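You operate a simulated robot arm through the tools that you are given. There is no shell and no other tool.

You are at the controls of a simulated robot arm. One attempt, no reset.

TASK
Set the black lever on each white unit as its top tag says.
Fine: free the red lock first and lock it again after.

It is judged by the outcome, as a careful person would: the job done as asked, and still so three seconds after it is handed in. It fails if anything else is knocked over, pushed out of place, dropped, spilled or broken.

THE ROBOT
A 6-joint arm with a fingered hand, fixed in place. Base frame: the origin is on the floor under the middle of its stand, x ahead of it, y to its left, z up; the work surface is at about z = 0.48. Units: m, degrees, N and s.
With the tool pointing down near the work surface it reaches from about 0.2 to 0.66 m from the base axis. Its first joint turns from -166.0 to 166.0 degrees. Payload 4 kg.
The TCP is the grasp point between the finger pads, 0.026 m short of the fingertips. In the tool frame z runs along the fingers and y along their closing line. The gripper opens to 0.148 m; its body begins 0.073 m behind the TCP. The gripper is a hand of 3 fingers: y runs from the thumb to the fingers, the wrist lies at [0, 0, -0.239] in the tool frame, and closing takes about 1.5 s.
Orientation is told as [roll, pitch, yaw] about the base's x, y, z axes, in that order, counted from this pose: with the fingers straight down and closing along the base's y, the tool's x points along the base's -x, its y along +y and its z along -z.

THE INTERFACE
- The arm moves only by the tool arm_command. Its argument "deltas" is a list of rows, each an object (a shift or turn left out is 0, a gripper value left out holds the last) with "rotation": the turn, a rotation vector about the base's x, y, z in units of 8 degrees (1.0 is 8 degrees), a list of three; "linear": the shift along the base's x, y, z in units of 25 mm (1.0 is 25 mm), a list of three; "fingers": the gripper command, from -1 (fully open) to 1 (shut), values between in proportion. In form: [{"rotation": [wx, wy, wz], "linear": [tx, ty, tz], "fingers": fingers}, ...]. A call has 1 to 20 rows; each row shifts and turns the commanded pose from where the row before left it. A call with a number of a shift or a turn outside -1 to 1 is refused whole. A row lasts 0.2 s, in which the tool goes at most 0.05 m and 8.6 degrees; a call with a longer step from one row to the next is refused whole, and so is a gripper value outside its range. A pose out of reach is approached as far as the arm can. The call stops where the force on the tool passes 40 N (or 10 N more than at its start, if that is more) or the arm is blocked; 0.2 s more then pass. Each finger travels about 0.153 m/s and halts on what it meets, pressing with about 27 N; the grip force reading is that of the motor and also rises with nothing between the fingers. The clock runs only during rows and for 0.2 s after the last one: add rows that do not move to give the fingers time. It gives the time, the measured TCP pose, the force on the tool (base axes), the opening and the grip force at its end, in the units of the frame above (readings bear some noise), with the torque about the TCP (base axes, N m) and any sound that the robot's microphone picked up.
- Cameras (640 x 400 px; columns grow to the right, rows downward): "scene" is fixed at [0.0493, 0.5014, 1.1906]; the picture's right is [-0.90, -0.43, 0.00], its down [-0.26, 0.54, -0.80] and it looks along [0.34, -0.72, -0.60] (base axes); focal length 323 px, centre (320, 200). "wrist" rides on the gripper at [0.068, -0.039, -0.09] in the tool frame; the picture's right is [0.50, 0.87, 0.00], its down [-0.66, 0.38, -0.65] and it looks along [-0.57, 0.33, 0.76] (tool axes); focal length 222 px, centre (320, 200). There is no depth. A picture from a camera that has moved, and an enlarged one, comes with that camera's place and axes in the base frame and with its lens.
- get_image(camera): a new picture of that camera. The clock stands still meanwhile.
- slide_trunk(by): moves the trunk up (or, below 0, down) by that many m; the arm rides with it, the base frame stays. It gives what a move gives, with no picture.
- preshape(shape): the hand has 3 fingers and takes this shape, open, in about a second: jaw (thumb against the fingers, like two jaws); tri (thumb and two fingers); tip (a fingertip pinch); poke (one finger out to press); point (the index stretched); flat (the hand flat); cup (the hand cupped); fist (a fist). The gripper value then closes the fingers along that shape, each until it touches; the sizes above hold for jaw. It gives what a move gives, with no picture.
- inspect(camera, box): a new picture of the part [left, top, right, bottom] of that camera's present view, enlarged. The clock stands still meanwhile.
- close_job(): hands the job in; it is judged then, once.

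Places have to be worked out from the pictures, the camera data and where the tool is seen. Open the gripper and draw the arm clear of the work before you hand the job in, unless the task says otherwise.

The tools are called after "Emit:" as name(argument=value, ...) on one line, values as JSON. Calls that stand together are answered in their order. arm_command: Moves the arm, as the interface text tells. Its arguments: {"type":"object","properties":{"deltas":{"type":"array"}},"required":["deltas"]} The other tools are called the same way: slide_trunk (by) moves the trunk up or down; preshape (shape) gives the hand a shape; get_image (camera) takes a picture; inspect (camera, box) takes an enlarged picture of a part of a camera's view; close_job () hands the job in.

At the start:

```text
time: 0.0
eef_pos: [0.245, -0.3847, 0.785]
orientation: [0.0, 0.0, -0.1]
contact_force: [0.6, 0.6, -0.1]
torque: [0.0, 0.06, 0.02]
opening: 0.1479
grasp_force: 0.0
shape: jaw
trunk travel left (down, up): [-0.1, 0.217]
```

scene: 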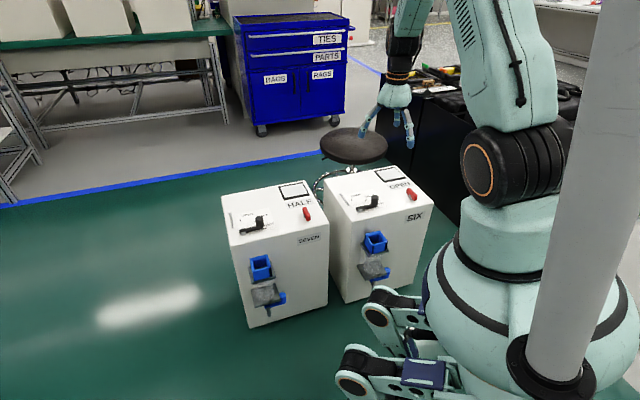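
wrist: 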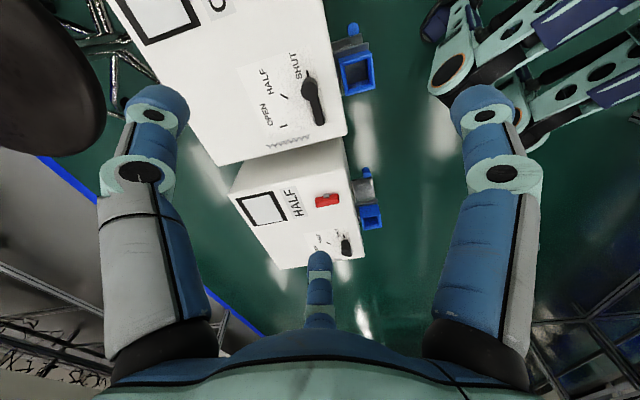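

I see two white units with tags HALF and OPEN, each with a black lever on top and a red part. I'll look closer at both from each camera.

Emit:
inspect(camera="scene", box=[210, 160, 340, 260])

Emit:
inspect(camera="scene", box=[315, 150, 445, 250])

Emit:
inspect(camera="wrist", box=[200, 0, 400, 150])

Emit:
inspect(camera="wrist", box=[220, 130, 400, 280])

Emit:
inspect(camera="scene", box=[220, 220, 440, 340])

```text
4.00 times, centred on (275, 210) of scene
camera zoom: at [0.0493, 0.5014, 1.1906], right [-0.9, -0.43, 0.0], down [-0.26, 0.54, -0.8], along [0.34, -0.72, -0.6], focal length 1290 px, centre (500, 160)
```

zoom: 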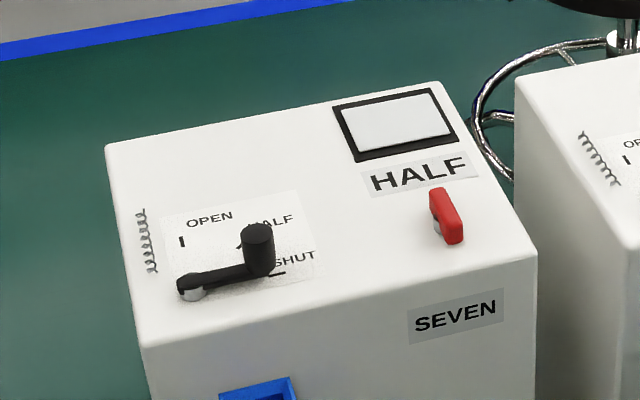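

```text
4.00 times, centred on (380, 200) of scene
camera zoom: at [0.0493, 0.5014, 1.1906], right [-0.9, -0.43, 0.0], down [-0.26, 0.54, -0.8], along [0.34, -0.72, -0.6], focal length 1290 px, centre (80, 200)
```

zoom: 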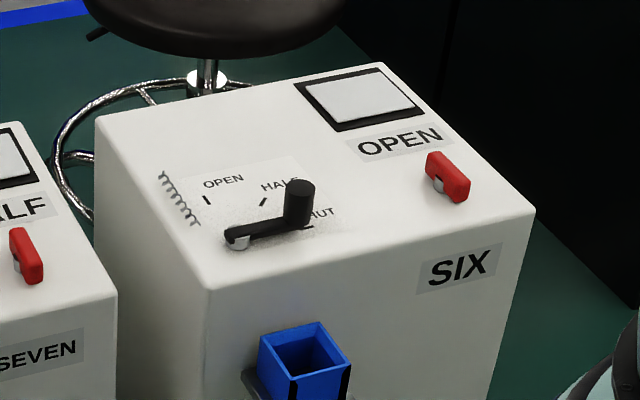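

```text
2.67 times, centred on (300, 75) of wrist
camera zoom: at [0.177, -0.4241, 0.8751], right [-0.5, 0.87, 0.0], down [0.66, 0.38, 0.65], along [0.57, 0.33, -0.76], focal length 592 px, centre (373, 533)
```

zoom: 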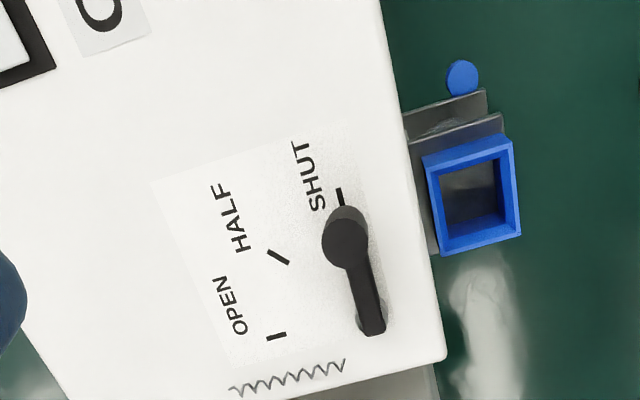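

```text
2.67 times, centred on (310, 205) of wrist
camera zoom: at [0.177, -0.4241, 0.8751], right [-0.5, 0.87, 0.0], down [0.66, 0.38, 0.65], along [0.57, 0.33, -0.76], focal length 592 px, centre (347, 187)
```

zoom: 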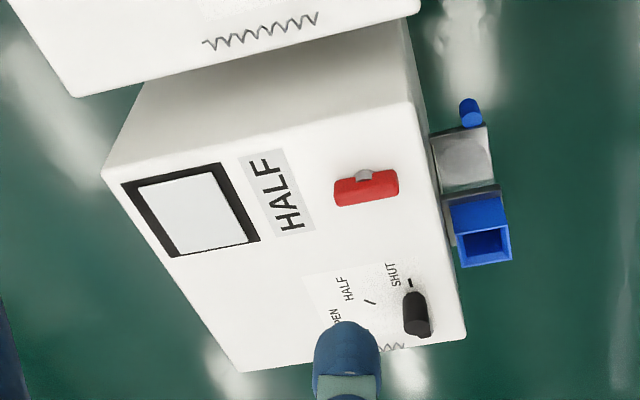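

```text
2.91 times, centred on (330, 280) of scene
camera zoom: at [0.0493, 0.5014, 1.1906], right [-0.9, -0.43, 0.0], down [-0.26, 0.54, -0.8], along [0.34, -0.72, -0.6], focal length 938 px, centre (291, -33)
```

zoom: 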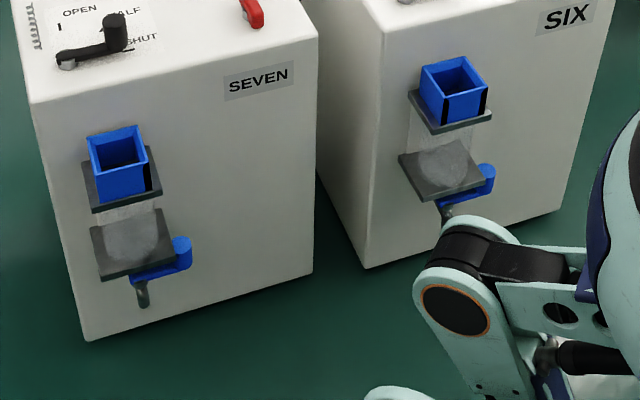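

The units' tops sit at about z = 0.477, turned by 45°, with SEVEN's lever pivot near (0.605, -0.088) and its red lock near (0.45, -0.24). I'll move the wrist camera over SEVEN's lock to see how it works.

Emit:
arm_command(deltas=[{"linear": [0.61, 0.5, -0.9]}, {"linear": [0.61, 0.5, -0.9]}, {"linear": [0.61, 0.5, -0.9]}, {"linear": [0.61, 0.5, -0.9]}, {"linear": [0.61, 0.5, -0.9]}, {"linear": [0.61, 0.5, -0.9]}, {"linear": [0.61, 0.5, -0.9]}, {"linear": [0.61, 0.5, -0.9]}, {}])

Emit:
get_image(camera="wrist")

Emit:
get_image(camera="scene")

```text
time: 2.0
eef_pos: [0.3658, -0.2851, 0.6042]
orientation: [0.1, 0.0, 0.0]
contact_force: [0.6, 0.7, -0.2]
torque: [0.02, 0.02, 0.02]
opening: 0.148
grasp_force: 0.1
shape: jaw
trunk travel left (down, up): [-0.1, 0.217]
```

```text
taken
camera wrist: at [0.2979, -0.3239, 0.6938], right [-0.5, 0.87, 0.0], down [0.66, 0.38, 0.65], along [0.57, 0.33, -0.76], focal length 222 px, centre (320, 200)
```

wrist: 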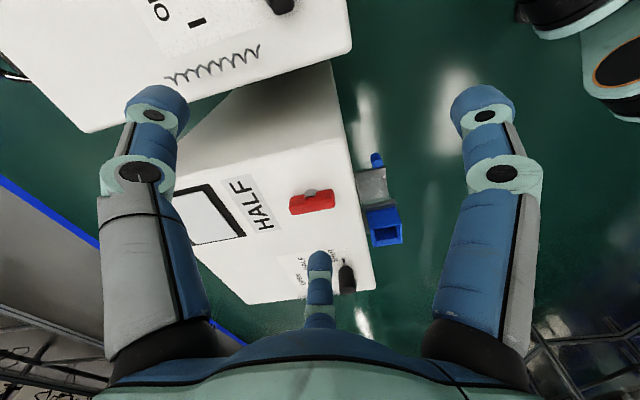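

```text
taken
```

scene: 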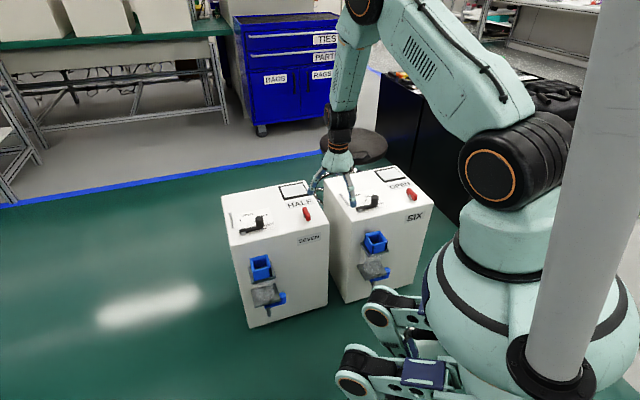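

The lock is now near the image centre, at about 0.26 m. I'll zoom in on it and the lever.

Emit:
inspect(camera="wrist", box=[272, 170, 352, 220])

Emit:
inspect(camera="wrist", box=[220, 150, 400, 300])

Emit:
inspect(camera="scene", box=[290, 195, 330, 225])

Emit:
inspect(camera="scene", box=[390, 175, 430, 205])

Emit:
inspect(camera="scene", box=[230, 205, 290, 245])

```text
8.00 times, centred on (312, 195) of wrist
camera zoom: at [0.2979, -0.3239, 0.6938], right [-0.5, 0.87, 0.0], down [0.66, 0.38, 0.65], along [0.57, 0.33, -0.76], focal length 1777 px, centre (384, 240)
```

zoom: 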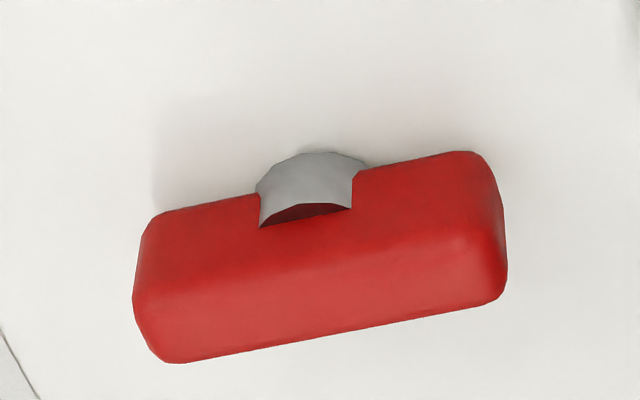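

```text
2.67 times, centred on (310, 225) of wrist
camera zoom: at [0.2979, -0.3239, 0.6938], right [-0.5, 0.87, 0.0], down [0.66, 0.38, 0.65], along [0.57, 0.33, -0.76], focal length 592 px, centre (347, 133)
```

zoom: 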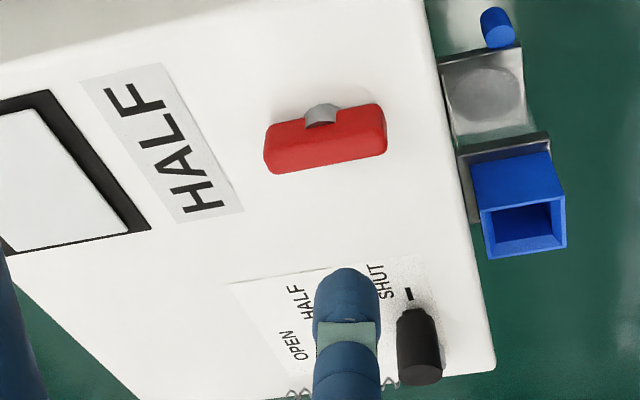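

```text
13.33 times, centred on (310, 210) of scene
camera zoom: at [0.0493, 0.5014, 1.1906], right [-0.9, -0.43, 0.0], down [-0.26, 0.54, -0.8], along [0.34, -0.72, -0.6], focal length 4301 px, centre (453, 67)
```

zoom: 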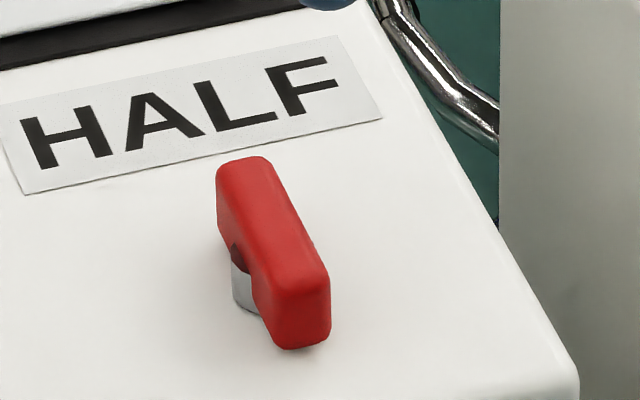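

```text
13.33 times, centred on (410, 190) of scene
camera zoom: at [0.0493, 0.5014, 1.1906], right [-0.9, -0.43, 0.0], down [-0.26, 0.54, -0.8], along [0.34, -0.72, -0.6], focal length 4301 px, centre (-880, 333)
```

zoom: 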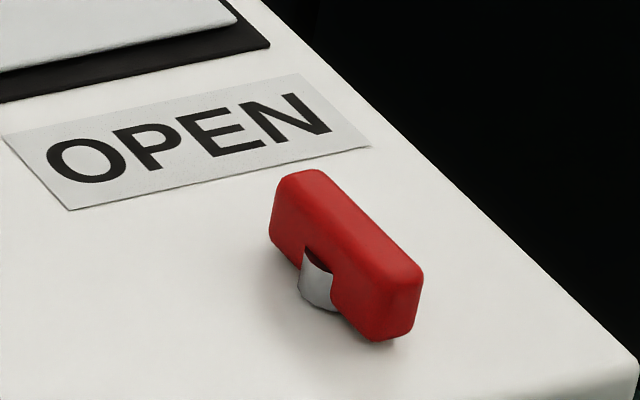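

```text
10.00 times, centred on (260, 225) of scene
camera zoom: at [0.0493, 0.5014, 1.1906], right [-0.9, -0.43, 0.0], down [-0.26, 0.54, -0.8], along [0.34, -0.72, -0.6], focal length 3226 px, centre (920, -50)
```

zoom: 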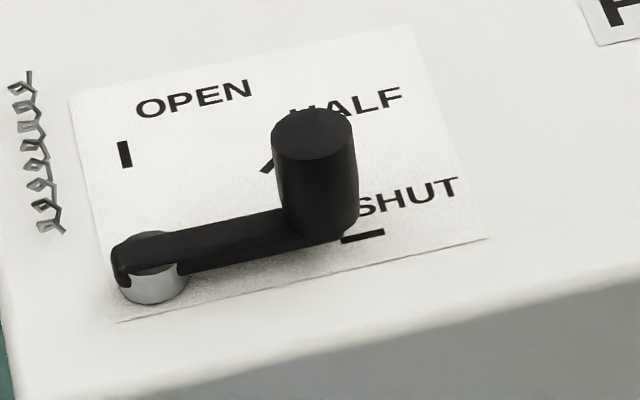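

The lock is a red bar about 55 mm long on a grey post, centred at roughly (0.453, -0.245) with its top at about z = 0.503. Before touching anything I'll rise and check how the hand closes in different shapes.

Emit:
arm_command(deltas=[{"linear": [0, 0, 1]}, {"linear": [0, 0, 1]}, {"linear": [0, 0, 1]}, {"linear": [0, 0, 1]}, {"linear": [0, 0, 1], "fingers": 0.0}, {"linear": [0, 0, 1], "fingers": 0.5}, {"fingers": 1}, {"fingers": 1}, {"fingers": 1}, {"fingers": 1}, {"fingers": 1}, {"fingers": 1}, {"fingers": 1}])

Emit:
get_image(camera="wrist")

Emit:
inspect(camera="scene", box=[270, 80, 430, 220])

Emit:
preshape(shape="poke")

Emit:
get_image(camera="wrist")

Emit:
inspect(camera="scene", box=[270, 80, 430, 220])

```text
time: 4.8
eef_pos: [0.366, -0.287, 0.7565]
orientation: [0.0, 0.0, 0.0]
contact_force: [-0.9, -0.3, 0.4]
torque: [0.02, 0.03, -0.02]
opening: 0.0
grasp_force: 26.6
shape: jaw
trunk travel left (down, up): [-0.1, 0.217]
```

```text
taken
camera wrist: at [0.2983, -0.3249, 0.8454], right [-0.5, 0.87, 0.0], down [0.66, 0.38, 0.65], along [0.57, 0.33, -0.76], focal length 222 px, centre (320, 200)
```

wrist: 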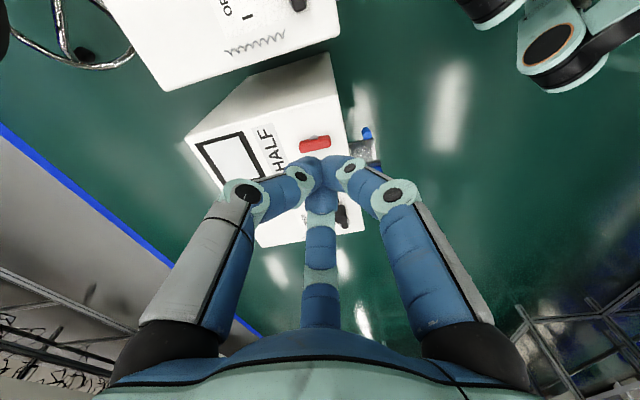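

```text
2.86 times, centred on (350, 150) of scene
camera zoom: at [0.0493, 0.5014, 1.1906], right [-0.9, -0.43, 0.0], down [-0.26, 0.54, -0.8], along [0.34, -0.72, -0.6], focal length 922 px, centre (234, 343)
```

zoom: 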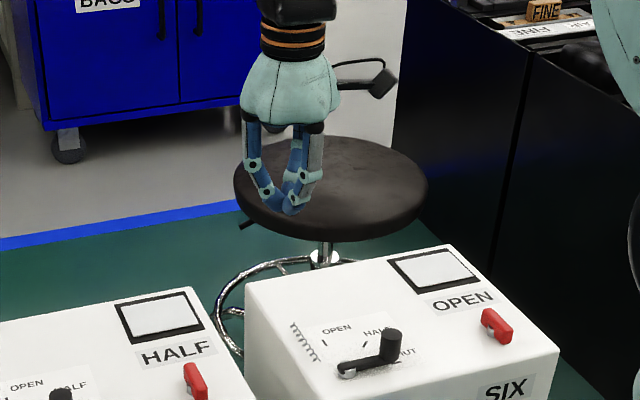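

```text
time: 5.7
eef_pos: [0.3645, -0.2852, 0.7559]
orientation: [0.0, 0.0, 0.0]
contact_force: [-1.0, 0.1, 0.4]
torque: [0.03, 0.0, -0.02]
opening: 0.0001
grasp_force: 0.2
shape: poke
trunk travel left (down, up): [-0.1, 0.217]
```

```text
taken
camera wrist: at [0.2982, -0.3249, 0.8454], right [-0.5, 0.87, 0.0], down [0.66, 0.38, 0.65], along [0.57, 0.33, -0.76], focal length 222 px, centre (320, 200)
```

wrist: 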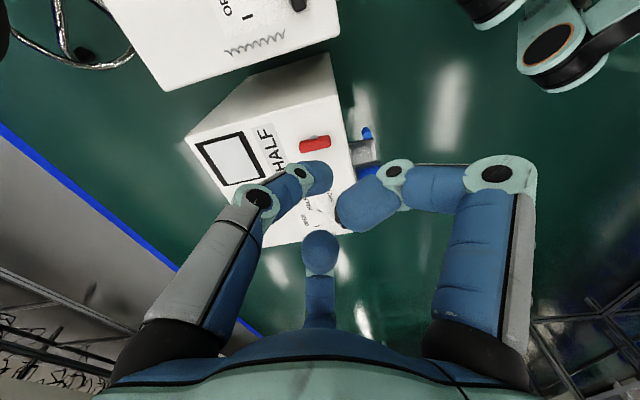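

```text
2.86 times, centred on (350, 150) of scene
camera zoom: at [0.0493, 0.5014, 1.1906], right [-0.9, -0.43, 0.0], down [-0.26, 0.54, -0.8], along [0.34, -0.72, -0.6], focal length 922 px, centre (234, 343)
```

zoom: 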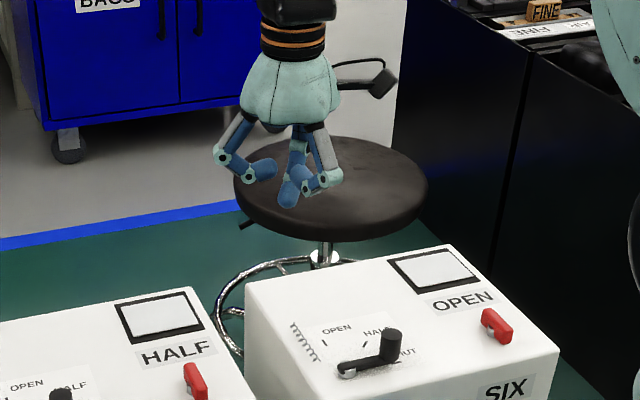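

The jaw closes its three tips on the TCP axis, and poke puts the thumb tip there. A "FINE" block is visible in the background, so I'll look at it and at the other hand shapes.

Emit:
inspect(camera="scene", box=[390, 60, 490, 130])

Emit:
preshape(shape="tip")

Emit:
get_image(camera="wrist")

Emit:
inspect(camera="scene", box=[270, 80, 430, 220])

Emit:
preshape(shape="point")

Emit:
get_image(camera="wrist")

Emit:
inspect(camera="scene", box=[270, 80, 430, 220])

Emit:
preshape(shape="flat")

Emit:
get_image(camera="wrist")

Emit:
inspect(camera="scene", box=[270, 80, 430, 220])

```text
5.71 times, centred on (440, 95) of scene
camera zoom: at [0.0493, 0.5014, 1.1906], right [-0.9, -0.43, 0.0], down [-0.26, 0.54, -0.8], along [0.34, -0.72, -0.6], focal length 1843 px, centre (-366, 800)
```

zoom: 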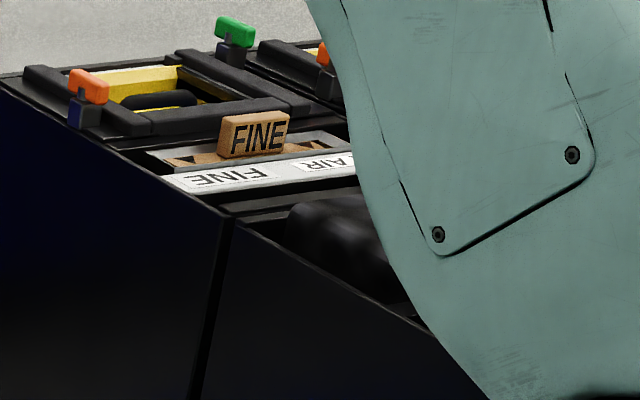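

```text
time: 6.6
eef_pos: [0.3652, -0.2866, 0.7569]
orientation: [0.0, 0.0, 0.0]
contact_force: [0.4, 0.1, 0.5]
torque: [-0.02, 0.01, -0.02]
opening: 0.1479
grasp_force: 0.0
shape: tip
trunk travel left (down, up): [-0.1, 0.217]
```

```text
taken
camera wrist: at [0.2982, -0.3249, 0.8454], right [-0.5, 0.87, 0.0], down [0.66, 0.38, 0.65], along [0.57, 0.33, -0.76], focal length 222 px, centre (320, 200)
```

wrist: 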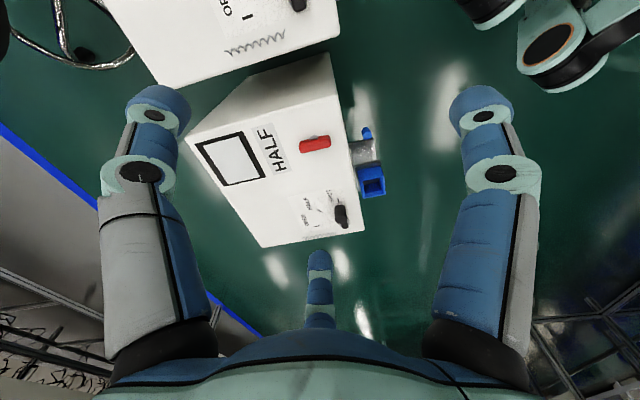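

```text
2.86 times, centred on (350, 150) of scene
camera zoom: at [0.0493, 0.5014, 1.1906], right [-0.9, -0.43, 0.0], down [-0.26, 0.54, -0.8], along [0.34, -0.72, -0.6], focal length 922 px, centre (234, 343)
```

zoom: 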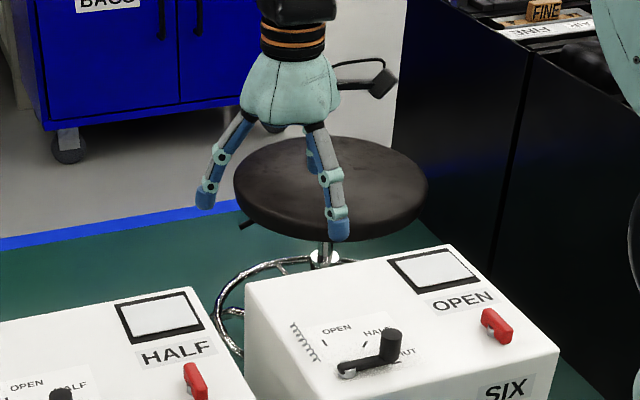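

```text
time: 7.5
eef_pos: [0.3653, -0.2862, 0.7549]
orientation: [-0.1, 0.1, 0.0]
contact_force: [0.1, -0.2, -0.2]
torque: [-0.01, 0.01, 0.0]
opening: 0.1422
grasp_force: 0.1
shape: point
trunk travel left (down, up): [-0.1, 0.217]
```

```text
taken
camera wrist: at [0.2983, -0.3249, 0.8454], right [-0.5, 0.87, 0.0], down [0.66, 0.38, 0.65], along [0.57, 0.33, -0.76], focal length 222 px, centre (320, 200)
```

wrist: 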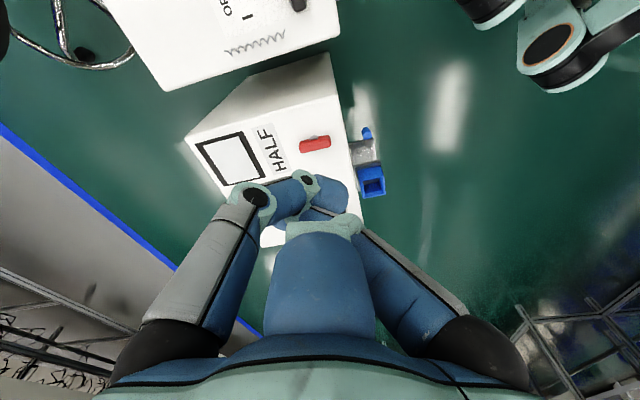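

```text
2.86 times, centred on (350, 150) of scene
camera zoom: at [0.0493, 0.5014, 1.1906], right [-0.9, -0.43, 0.0], down [-0.26, 0.54, -0.8], along [0.34, -0.72, -0.6], focal length 922 px, centre (234, 343)
```

zoom: 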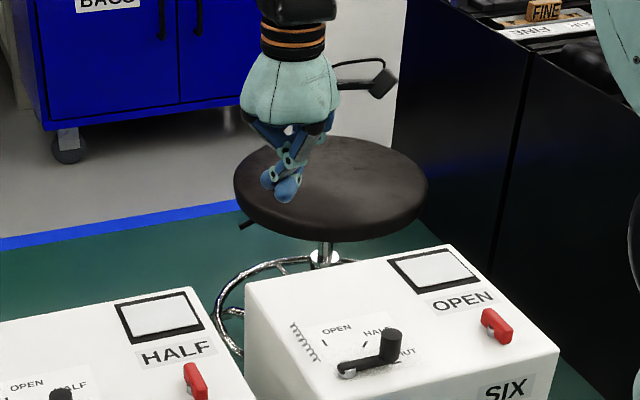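

```text
time: 8.4
eef_pos: [0.3666, -0.2856, 0.7553]
orientation: [0.0, 0.0, 0.0]
contact_force: [-0.4, -0.1, 0.9]
torque: [-0.03, -0.01, 0.0]
opening: 0.1423
grasp_force: 0.0
shape: flat
trunk travel left (down, up): [-0.1, 0.217]
```

```text
taken
camera wrist: at [0.2982, -0.3249, 0.8454], right [-0.5, 0.87, 0.0], down [0.66, 0.38, 0.65], along [0.57, 0.33, -0.76], focal length 222 px, centre (320, 200)
```

wrist: 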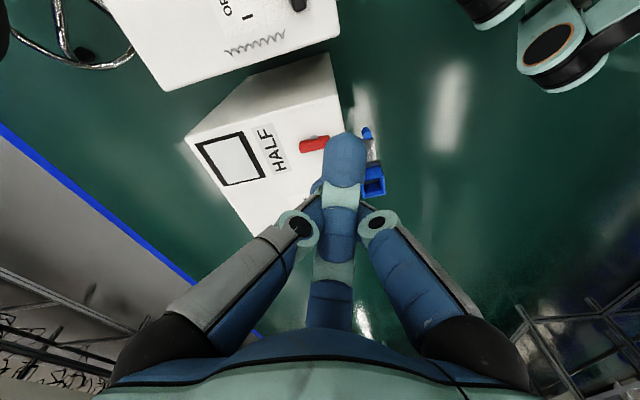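

```text
2.86 times, centred on (350, 150) of scene
camera zoom: at [0.0493, 0.5014, 1.1906], right [-0.9, -0.43, 0.0], down [-0.26, 0.54, -0.8], along [0.34, -0.72, -0.6], focal length 922 px, centre (234, 343)
```

zoom: 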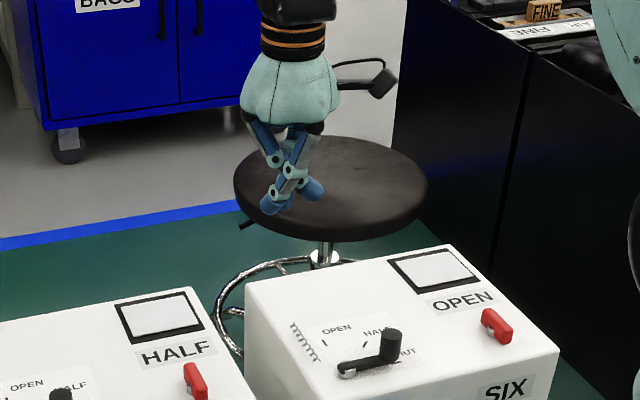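

The hand is a three-finger centring type, so jaw suits both pinching the lock bar and holding the knob. I'll return to jaw, half close, turn the hand by -45° so it closes across the lock bar, and hover above SEVEN's lock.

Emit:
preshape(shape="jaw")

Emit:
arm_command(deltas=[{"linear": [0.497, 0.234, -0.8], "rotation": [0, 0, -0.8036], "fingers": 0.1}, {"linear": [0.497, 0.234, -0.8], "rotation": [0, 0, -0.8036], "fingers": 0.1}, {"linear": [0.497, 0.234, -0.8], "rotation": [0, 0, -0.8036], "fingers": 0.1}, {"linear": [0.497, 0.234, -0.8], "rotation": [0, 0, -0.8036], "fingers": 0.1}, {"linear": [0.497, 0.234, -0.8], "rotation": [0, 0, -0.8036], "fingers": 0.1}, {"linear": [0.497, 0.234, -0.8], "rotation": [0, 0, -0.8036], "fingers": 0.1}, {"linear": [0.497, 0.234, -0.8], "rotation": [0, 0, -0.8036], "fingers": 0.1}, {}])

Emit:
get_image(camera="wrist")

Emit:
inspect(camera="scene", box=[210, 130, 370, 250])

```text
time: 9.3
eef_pos: [0.3666, -0.2878, 0.7564]
orientation: [0.0, 0.1, 0.0]
contact_force: [0.2, 0.1, -0.4]
torque: [0.02, 0.02, 0.03]
opening: 0.1478
grasp_force: 0.1
shape: jaw
trunk travel left (down, up): [-0.1, 0.217]
```

```text
time: 11.1
eef_pos: [0.452, -0.245, 0.6139]
orientation: [-0.1, 0.0, -45.2]
contact_force: [0.1, -0.2, -1.5]
torque: [0.03, 0.04, 0.03]
opening: 0.0668
grasp_force: 0.1
shape: jaw
trunk travel left (down, up): [-0.1, 0.217]
```

```text
taken
camera wrist: at [0.3772, -0.2233, 0.7038], right [0.26, 0.97, 0.0], down [0.73, -0.2, 0.65], along [0.63, -0.17, -0.76], focal length 222 px, centre (320, 200)
```

wrist: 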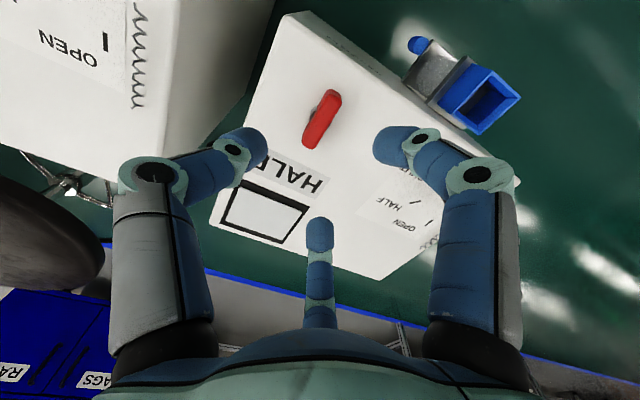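

```text
3.33 times, centred on (290, 190) of scene
camera zoom: at [0.0493, 0.5014, 1.1906], right [-0.9, -0.43, 0.0], down [-0.26, 0.54, -0.8], along [0.34, -0.72, -0.6], focal length 1075 px, centre (420, 233)
```

zoom: 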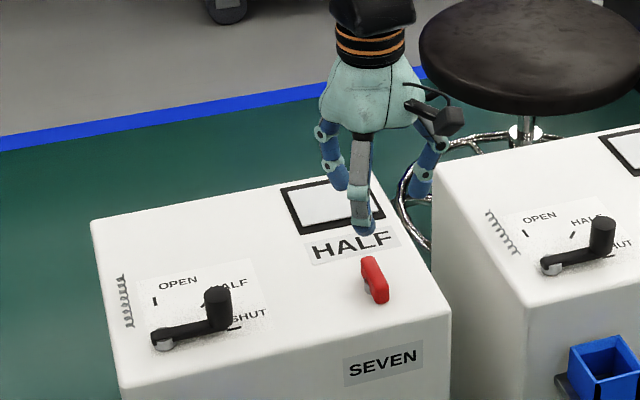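

The lock sits on column 320 directly below the TCP, so the hand is well aligned. I'll lower to about z = 0.53 and check finger height against the bar.

Emit:
arm_command(deltas=[{"linear": [0, 0, -0.84], "fingers": 0.1}, {"linear": [0, 0, -0.84]}, {"linear": [0, 0, -0.84]}, {"linear": [0, 0, -0.84]}, {}])

Emit:
get_image(camera="wrist")

Emit:
inspect(camera="scene", box=[270, 170, 350, 230])

```text
time: 12.3
eef_pos: [0.4534, -0.2436, 0.5317]
orientation: [-0.1, 0.1, -45.0]
contact_force: [0.3, 0.3, -0.6]
torque: [0.01, -0.01, -0.02]
opening: 0.0671
grasp_force: 0.0
shape: jaw
trunk travel left (down, up): [-0.1, 0.217]
```

```text
taken
camera wrist: at [0.3779, -0.2238, 0.6208], right [0.26, 0.97, 0.0], down [0.73, -0.2, 0.65], along [0.63, -0.17, -0.76], focal length 222 px, centre (320, 200)
```

wrist: 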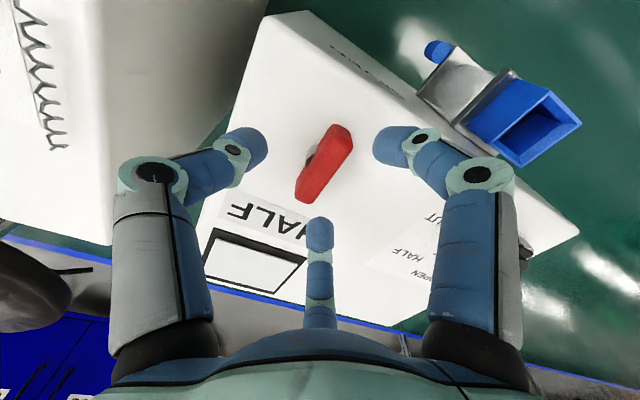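

```text
6.67 times, centred on (310, 200) of scene
camera zoom: at [0.0493, 0.5014, 1.1906], right [-0.9, -0.43, 0.0], down [-0.26, 0.54, -0.8], along [0.34, -0.72, -0.6], focal length 2151 px, centre (387, 200)
```

zoom: 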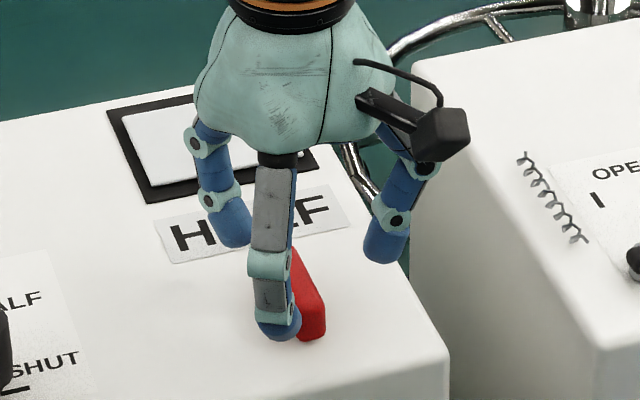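

The fingertips are now at about z = 0.502, level with the bar top. I'll lower about 18 mm so the tips straddle the bar just above the surface, then close on it.

Emit:
arm_command(deltas=[{"linear": [0, 0, -0.38], "fingers": 0.1}, {"linear": [0, 0, -0.35]}, {}])

Emit:
arm_command(deltas=[{"fingers": 0.3}, {"fingers": 0.45}, {"fingers": 0.6}, {"fingers": 0.8}, {"fingers": 1.0}, {}, {}, {}])

Emit:
get_image(camera="wrist")

Emit:
inspect(camera="scene", box=[270, 170, 350, 230])

```text
time: 13.1
eef_pos: [0.4524, -0.2445, 0.5134]
orientation: [0.1, 0.0, -45.0]
contact_force: [0.0, 0.9, 0.1]
torque: [0.0, 0.01, -0.03]
opening: 0.0672
grasp_force: 0.1
shape: jaw
trunk travel left (down, up): [-0.1, 0.217]
```

```text
time: 14.9
eef_pos: [0.4539, -0.2441, 0.5124]
orientation: [0.0, 0.1, -45.0]
contact_force: [7.5, 6.7, -8.6]
torque: [0.02, -0.04, 0.0]
opening: 0.0117
grasp_force: 26.9
shape: jaw
trunk travel left (down, up): [-0.1, 0.217]
```

```text
taken
camera wrist: at [0.3778, -0.2235, 0.6019], right [0.26, 0.97, 0.0], down [0.73, -0.2, 0.65], along [0.63, -0.17, -0.76], focal length 222 px, centre (320, 200)
```

wrist: 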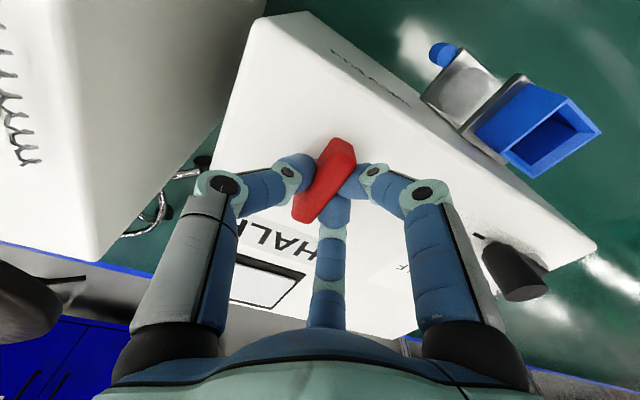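

```text
6.67 times, centred on (310, 200) of scene
camera zoom: at [0.0493, 0.5014, 1.1906], right [-0.9, -0.43, 0.0], down [-0.26, 0.54, -0.8], along [0.34, -0.72, -0.6], focal length 2151 px, centre (387, 200)
```

zoom: 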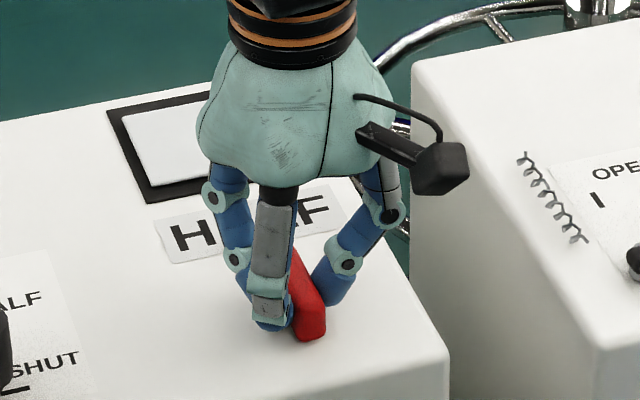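

The bar is gripped firmly (opening 12 mm, 27 N). I'll try a small counter-clockwise turn first and watch the torque.

Emit:
arm_command(deltas=[{"rotation": [0, 0, 0.4], "fingers": 1.0}, {}])

```text
time: 15.5
eef_pos: [0.4529, -0.2427, 0.5117]
orientation: [0.1, 0.0, -41.8]
contact_force: [5.0, 7.4, -8.2]
torque: [0.07, -0.01, -0.12]
opening: 0.0114
grasp_force: 27.1
shape: jaw
trunk travel left (down, up): [-0.1, 0.217]
```

Torque is only -0.12 N·m and the hand followed. I'll continue a little further to tell friction from a hard stop.

Emit:
arm_command(deltas=[{"rotation": [0, 0, 0.5], "fingers": 1.0}, {}])

Emit:
inspect(camera="wrist", box=[270, 110, 400, 230])

Emit:
inspect(camera="scene", box=[290, 190, 330, 220])

```text
time: 16.1
eef_pos: [0.4538, -0.2437, 0.5134]
orientation: [-0.1, 0.1, -37.9]
contact_force: [1.8, 7.4, -7.6]
torque: [0.01, 0.06, -0.11]
opening: 0.0114
grasp_force: 27.0
shape: jaw
trunk travel left (down, up): [-0.1, 0.217]
```

```text
3.33 times, centred on (335, 170) of wrist
camera zoom: at [0.376, -0.2328, 0.6019], right [0.14, 0.99, 0.0], down [0.75, -0.1, 0.65], along [0.65, -0.09, -0.76], focal length 740 px, centre (270, 300)
```

zoom: 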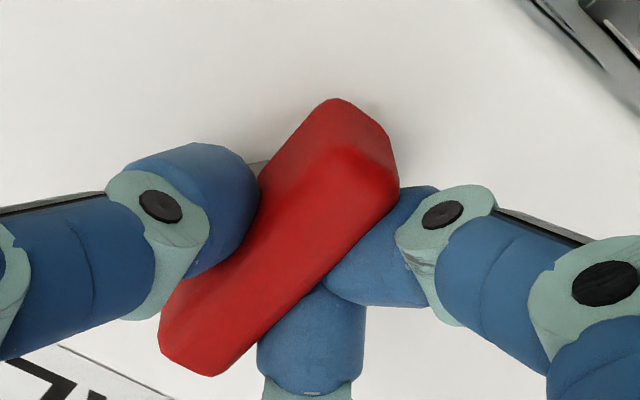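

```text
13.33 times, centred on (310, 205) of scene
camera zoom: at [0.0493, 0.5014, 1.1906], right [-0.9, -0.43, 0.0], down [-0.26, 0.54, -0.8], along [0.34, -0.72, -0.6], focal length 4301 px, centre (453, 133)
```

zoom: 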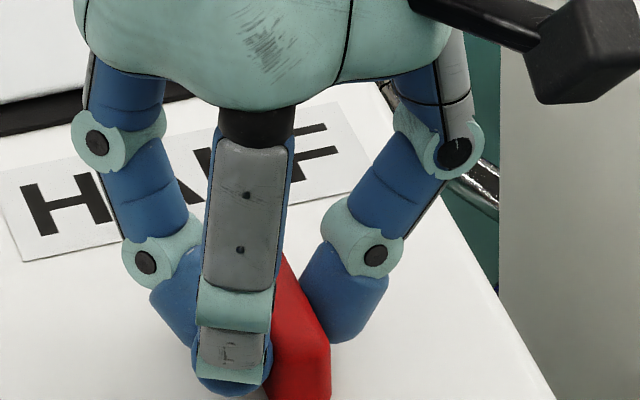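

Comparing pictures, the bar has stayed put while the fingers turned 7° around it, so counter-clockwise is probably against its stop. I'll go back and try clockwise.

Emit:
arm_command(deltas=[{"rotation": [0, 0, -0.9], "fingers": 1.0}, {"rotation": [0, 0, -0.5]}, {}])

Emit:
arm_command(deltas=[{"rotation": [0, 0, -0.5], "fingers": 1.0}, {}])

Emit:
inspect(camera="wrist", box=[270, 110, 400, 230])

Emit:
inspect(camera="scene", box=[290, 190, 330, 220])

```text
time: 16.9
eef_pos: [0.4521, -0.2437, 0.5125]
orientation: [0.0, 0.0, -49.0]
contact_force: [5.0, 11.3, -11.0]
torque: [0.12, 0.03, 0.04]
opening: 0.0112
grasp_force: 26.7
shape: jaw
trunk travel left (down, up): [-0.1, 0.217]
```

```text
time: 17.5
eef_pos: [0.4528, -0.2438, 0.5119]
orientation: [-0.1, 0.1, -53.1]
contact_force: [4.9, 14.0, -14.2]
torque: [0.18, 0.05, 0.09]
opening: 0.0112
grasp_force: 26.8
shape: jaw
trunk travel left (down, up): [-0.1, 0.217]
```

```text
3.33 times, centred on (335, 170) of wrist
camera zoom: at [0.3817, -0.2132, 0.6023], right [0.39, 0.92, 0.0], down [0.7, -0.3, 0.65], along [0.6, -0.26, -0.76], focal length 740 px, centre (270, 300)
```

zoom: 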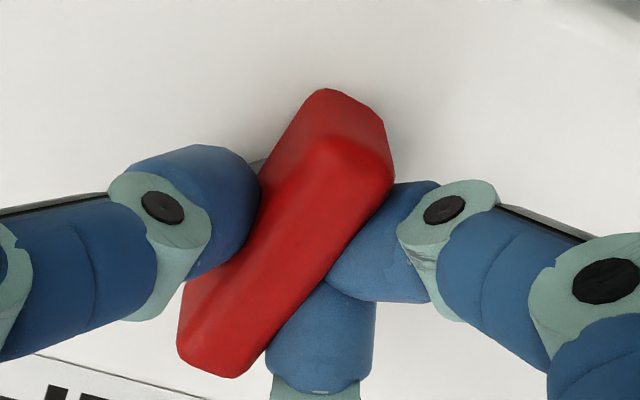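

```text
13.33 times, centred on (310, 205) of scene
camera zoom: at [0.0493, 0.5014, 1.1906], right [-0.9, -0.43, 0.0], down [-0.26, 0.54, -0.8], along [0.34, -0.72, -0.6], focal length 4301 px, centre (453, 133)
```

zoom: 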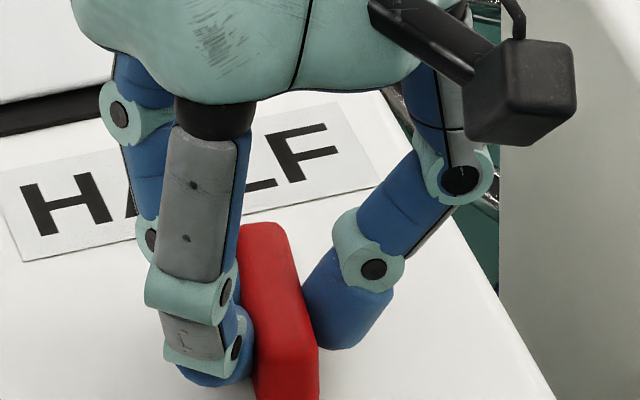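

The bar has turned clockwise with the hand by about 7° (its near end moved left in the scene). I'll keep turning clockwise in small steps.

Emit:
arm_command(deltas=[{"rotation": [0, 0, -0.6], "fingers": 1.0}, {"rotation": [0, 0, -0.6]}, {"rotation": [0, 0, -0.6]}, {}])

Emit:
inspect(camera="wrist", box=[270, 110, 400, 230])

Emit:
inspect(camera="scene", box=[290, 190, 330, 220])

```text
time: 18.5
eef_pos: [0.4543, -0.2432, 0.512]
orientation: [0.0, 0.1, -67.4]
contact_force: [7.2, 14.3, -10.7]
torque: [0.21, 0.01, 0.05]
opening: 0.0111
grasp_force: 27.0
shape: jaw
trunk travel left (down, up): [-0.1, 0.217]
```

```text
3.33 times, centred on (335, 170) of wrist
camera zoom: at [0.3916, -0.1961, 0.6021], right [0.61, 0.79, 0.0], down [0.6, -0.46, 0.65], along [0.52, -0.4, -0.76], focal length 740 px, centre (270, 300)
```

zoom: 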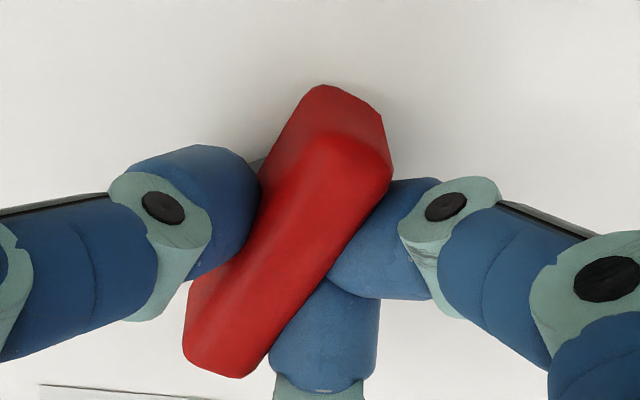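

```text
13.33 times, centred on (310, 205) of scene
camera zoom: at [0.0493, 0.5014, 1.1906], right [-0.9, -0.43, 0.0], down [-0.26, 0.54, -0.8], along [0.34, -0.72, -0.6], focal length 4301 px, centre (453, 133)
```

zoom: 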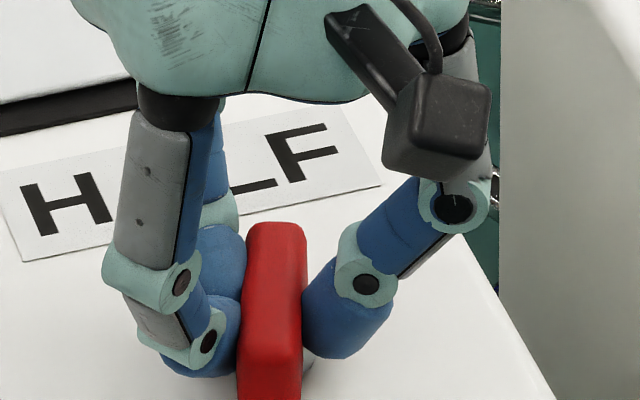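

The bar follows smoothly at low torque. I'll continue clockwise.

Emit:
arm_command(deltas=[{"rotation": [0, 0, -0.7], "fingers": 1.0}, {"rotation": [0, 0, -0.7]}, {"rotation": [0, 0, -0.7]}, {"rotation": [0, 0, -0.7]}, {}])

Emit:
inspect(camera="wrist", box=[270, 110, 400, 230])

Emit:
inspect(camera="scene", box=[270, 180, 350, 240])

```text
time: 19.7
eef_pos: [0.4546, -0.2432, 0.5131]
orientation: [-0.1, 0.0, -89.9]
contact_force: [12.2, 16.4, -16.2]
torque: [0.29, -0.04, 0.07]
opening: 0.0106
grasp_force: 27.2
shape: jaw
trunk travel left (down, up): [-0.1, 0.217]
```

```text
3.33 times, centred on (335, 170) of wrist
camera zoom: at [0.415, -0.1762, 0.6026], right [0.87, 0.5, 0.0], down [0.38, -0.65, 0.65], along [0.33, -0.57, -0.76], focal length 740 px, centre (270, 300)
```

zoom: 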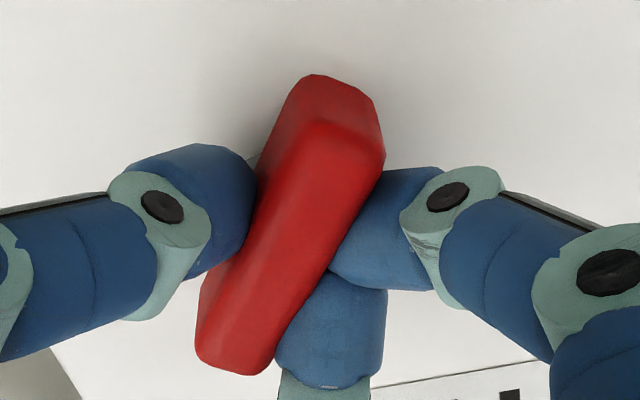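

```text
6.67 times, centred on (310, 210) of scene
camera zoom: at [0.0493, 0.5014, 1.1906], right [-0.9, -0.43, 0.0], down [-0.26, 0.54, -0.8], along [0.34, -0.72, -0.6], focal length 2151 px, centre (387, 133)
```

zoom: 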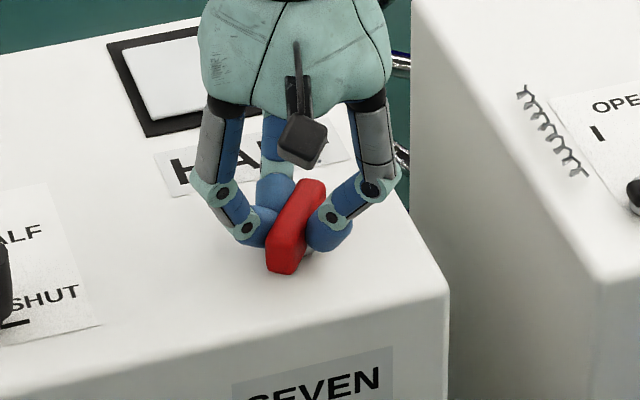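

Side forces are building towards +x, +y and down, so the true pivot is slightly off the TCP that way. I'll shift by about 2 mm to relieve it before turning on.

Emit:
arm_command(deltas=[{"linear": [0.07, 0.09, -0.05], "fingers": 1.0}, {}])

```text
time: 20.3
eef_pos: [0.4538, -0.2432, 0.5123]
orientation: [0.1, -0.1, -89.9]
contact_force: [1.1, -1.4, -4.8]
torque: [-0.02, 0.17, -0.01]
opening: 0.0107
grasp_force: 27.1
shape: jaw
trunk travel left (down, up): [-0.1, 0.217]
```

The forces dropped to near zero. I'll continue the clockwise turn in two short runs.

Emit:
arm_command(deltas=[{"rotation": [0, 0, -0.7], "fingers": 1.0}, {"rotation": [0, 0, -0.7]}, {"rotation": [0, 0, -0.7]}, {}])

Emit:
inspect(camera="wrist", box=[270, 110, 400, 230])

Emit:
inspect(camera="scene", box=[270, 180, 350, 240])

```text
time: 21.3
eef_pos: [0.4541, -0.2428, 0.513]
orientation: [0.0, 0.1, -106.7]
contact_force: [3.6, -4.1, -1.9]
torque: [-0.01, 0.05, 0.01]
opening: 0.0104
grasp_force: 26.8
shape: jaw
trunk travel left (down, up): [-0.1, 0.217]
```

```text
3.33 times, centred on (335, 170) of wrist
camera zoom: at [0.4372, -0.1662, 0.6019], right [0.97, 0.23, 0.0], down [0.17, -0.74, 0.65], along [0.15, -0.64, -0.76], focal length 740 px, centre (270, 300)
```

zoom: 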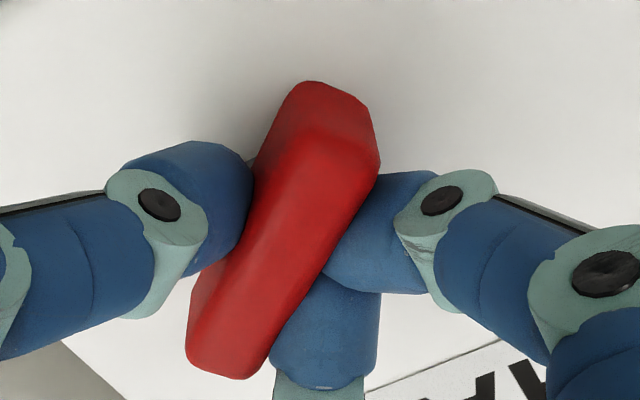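

```text
6.67 times, centred on (310, 210) of scene
camera zoom: at [0.0493, 0.5014, 1.1906], right [-0.9, -0.43, 0.0], down [-0.26, 0.54, -0.8], along [0.34, -0.72, -0.6], focal length 2151 px, centre (387, 133)
```

zoom: 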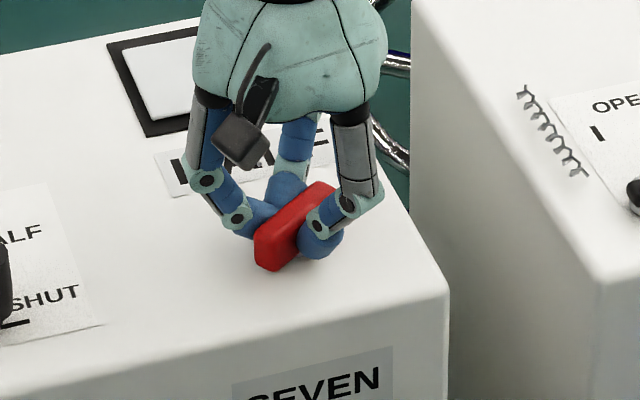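

The bar has turned about 60° with little resistance. I'll continue clockwise and watch for the stop.

Emit:
arm_command(deltas=[{"rotation": [0, 0, -0.7], "fingers": 1.0}, {"rotation": [0, 0, -0.7]}, {"rotation": [0, 0, -0.7]}, {}])

Emit:
arm_command(deltas=[{"rotation": [0, 0, -0.6], "fingers": 1.0}, {"rotation": [0, 0, -0.6]}, {}])

Emit:
inspect(camera="wrist", box=[270, 110, 400, 230])

Emit:
inspect(camera="scene", box=[220, 160, 350, 250])

```text
time: 22.3
eef_pos: [0.4555, -0.2429, 0.5125]
orientation: [0.0, 0.0, -123.5]
contact_force: [9.4, -1.2, -1.1]
torque: [0.09, -0.05, 0.05]
opening: 0.0107
grasp_force: 27.1
shape: jaw
trunk travel left (down, up): [-0.1, 0.217]
```

```text
time: 23.1
eef_pos: [0.4557, -0.2422, 0.5126]
orientation: [-0.1, 0.0, -133.0]
contact_force: [9.6, 0.0, 1.8]
torque: [0.09, -0.08, 0.05]
opening: 0.0108
grasp_force: 26.8
shape: jaw
trunk travel left (down, up): [-0.1, 0.217]
```

```text
3.33 times, centred on (335, 170) of wrist
camera zoom: at [0.4732, -0.1661, 0.6017], right [0.97, -0.23, 0.0], down [-0.17, -0.74, 0.65], along [-0.15, -0.64, -0.76], focal length 740 px, centre (270, 300)
```

zoom: 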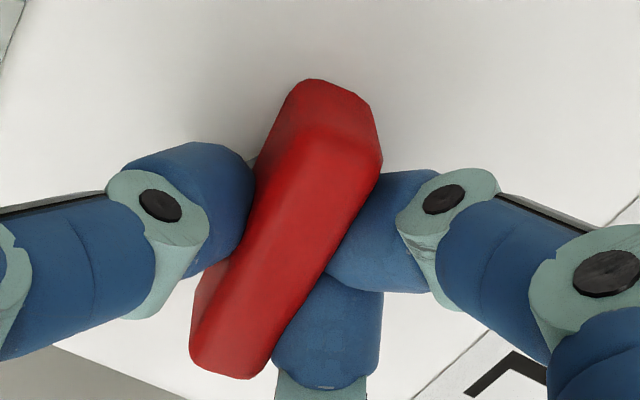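

```text
4.44 times, centred on (285, 205) of scene
camera zoom: at [0.0493, 0.5014, 1.1906], right [-0.9, -0.43, 0.0], down [-0.26, 0.54, -0.8], along [0.34, -0.72, -0.6], focal length 1434 px, centre (476, 178)
```

zoom: 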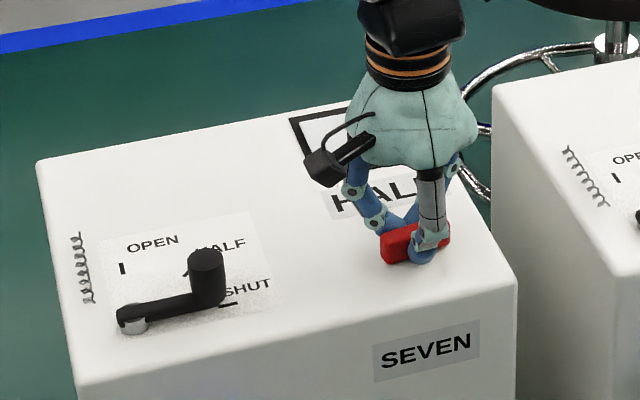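

The bar is now about 88° round, parallel to the front edge. I'll nudge a little further to feel whether there is a stop.

Emit:
arm_command(deltas=[{"rotation": [0, 0, -0.5], "fingers": 1.0}, {}])

Emit:
inspect(camera="wrist", box=[270, 110, 400, 230])

```text
time: 23.7
eef_pos: [0.4554, -0.2418, 0.5125]
orientation: [0.0, 0.0, -137.2]
contact_force: [10.8, -1.2, 1.4]
torque: [0.07, -0.12, 0.06]
opening: 0.0108
grasp_force: 27.2
shape: jaw
trunk travel left (down, up): [-0.1, 0.217]
```

```text
3.33 times, centred on (335, 170) of wrist
camera zoom: at [0.4785, -0.1675, 0.6017], right [0.96, -0.29, 0.0], down [-0.22, -0.72, 0.65], along [-0.19, -0.63, -0.76], focal length 740 px, centre (270, 300)
```

zoom: 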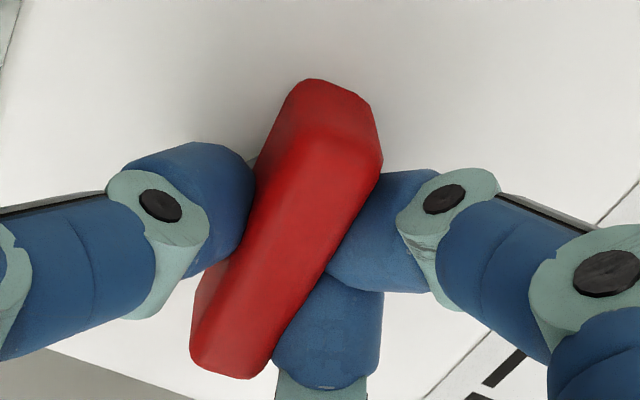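

The bar still follows freely, at about 90°, which should be well free. I'll open the fingers, rise clear and look.

Emit:
arm_command(deltas=[{"rotation": [0, 0, 0.3], "fingers": 1.0}, {"fingers": 0.5}, {"fingers": 0.1}, {"fingers": 0.1}, {}, {"linear": [0, 0, 0.8]}, {"linear": [0, 0, 0.9]}, {"linear": [0, 0, 0.9]}, {"linear": [0, 0, 0.9]}, {}])

Emit:
get_image(camera="wrist")

Emit:
inspect(camera="scene", box=[220, 160, 350, 250])

```text
time: 25.9
eef_pos: [0.4544, -0.2409, 0.6003]
orientation: [-0.1, 0.0, -134.6]
contact_force: [-0.1, 0.0, 0.6]
torque: [0.0, -0.01, 0.01]
opening: 0.0661
grasp_force: 0.1
shape: jaw
trunk travel left (down, up): [-0.1, 0.217]
```

```text
taken
camera wrist: at [0.4741, -0.1661, 0.689], right [0.97, -0.25, 0.0], down [-0.19, -0.73, 0.65], along [-0.17, -0.63, -0.76], focal length 222 px, centre (320, 200)
```

wrist: 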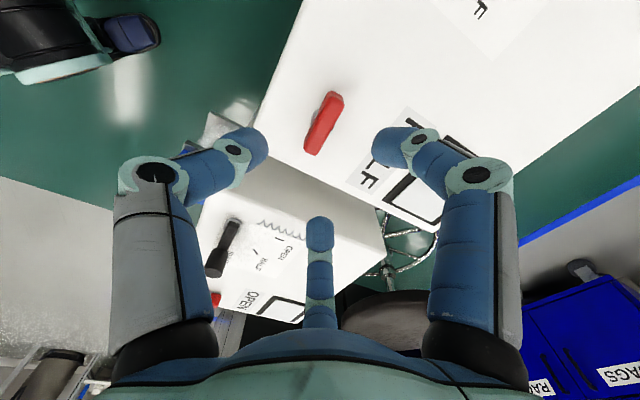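

```text
4.44 times, centred on (285, 205) of scene
camera zoom: at [0.0493, 0.5014, 1.1906], right [-0.9, -0.43, 0.0], down [-0.26, 0.54, -0.8], along [0.34, -0.72, -0.6], focal length 1434 px, centre (476, 178)
```

zoom: 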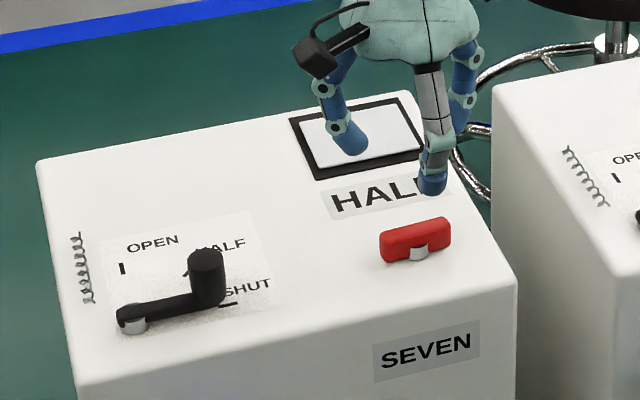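

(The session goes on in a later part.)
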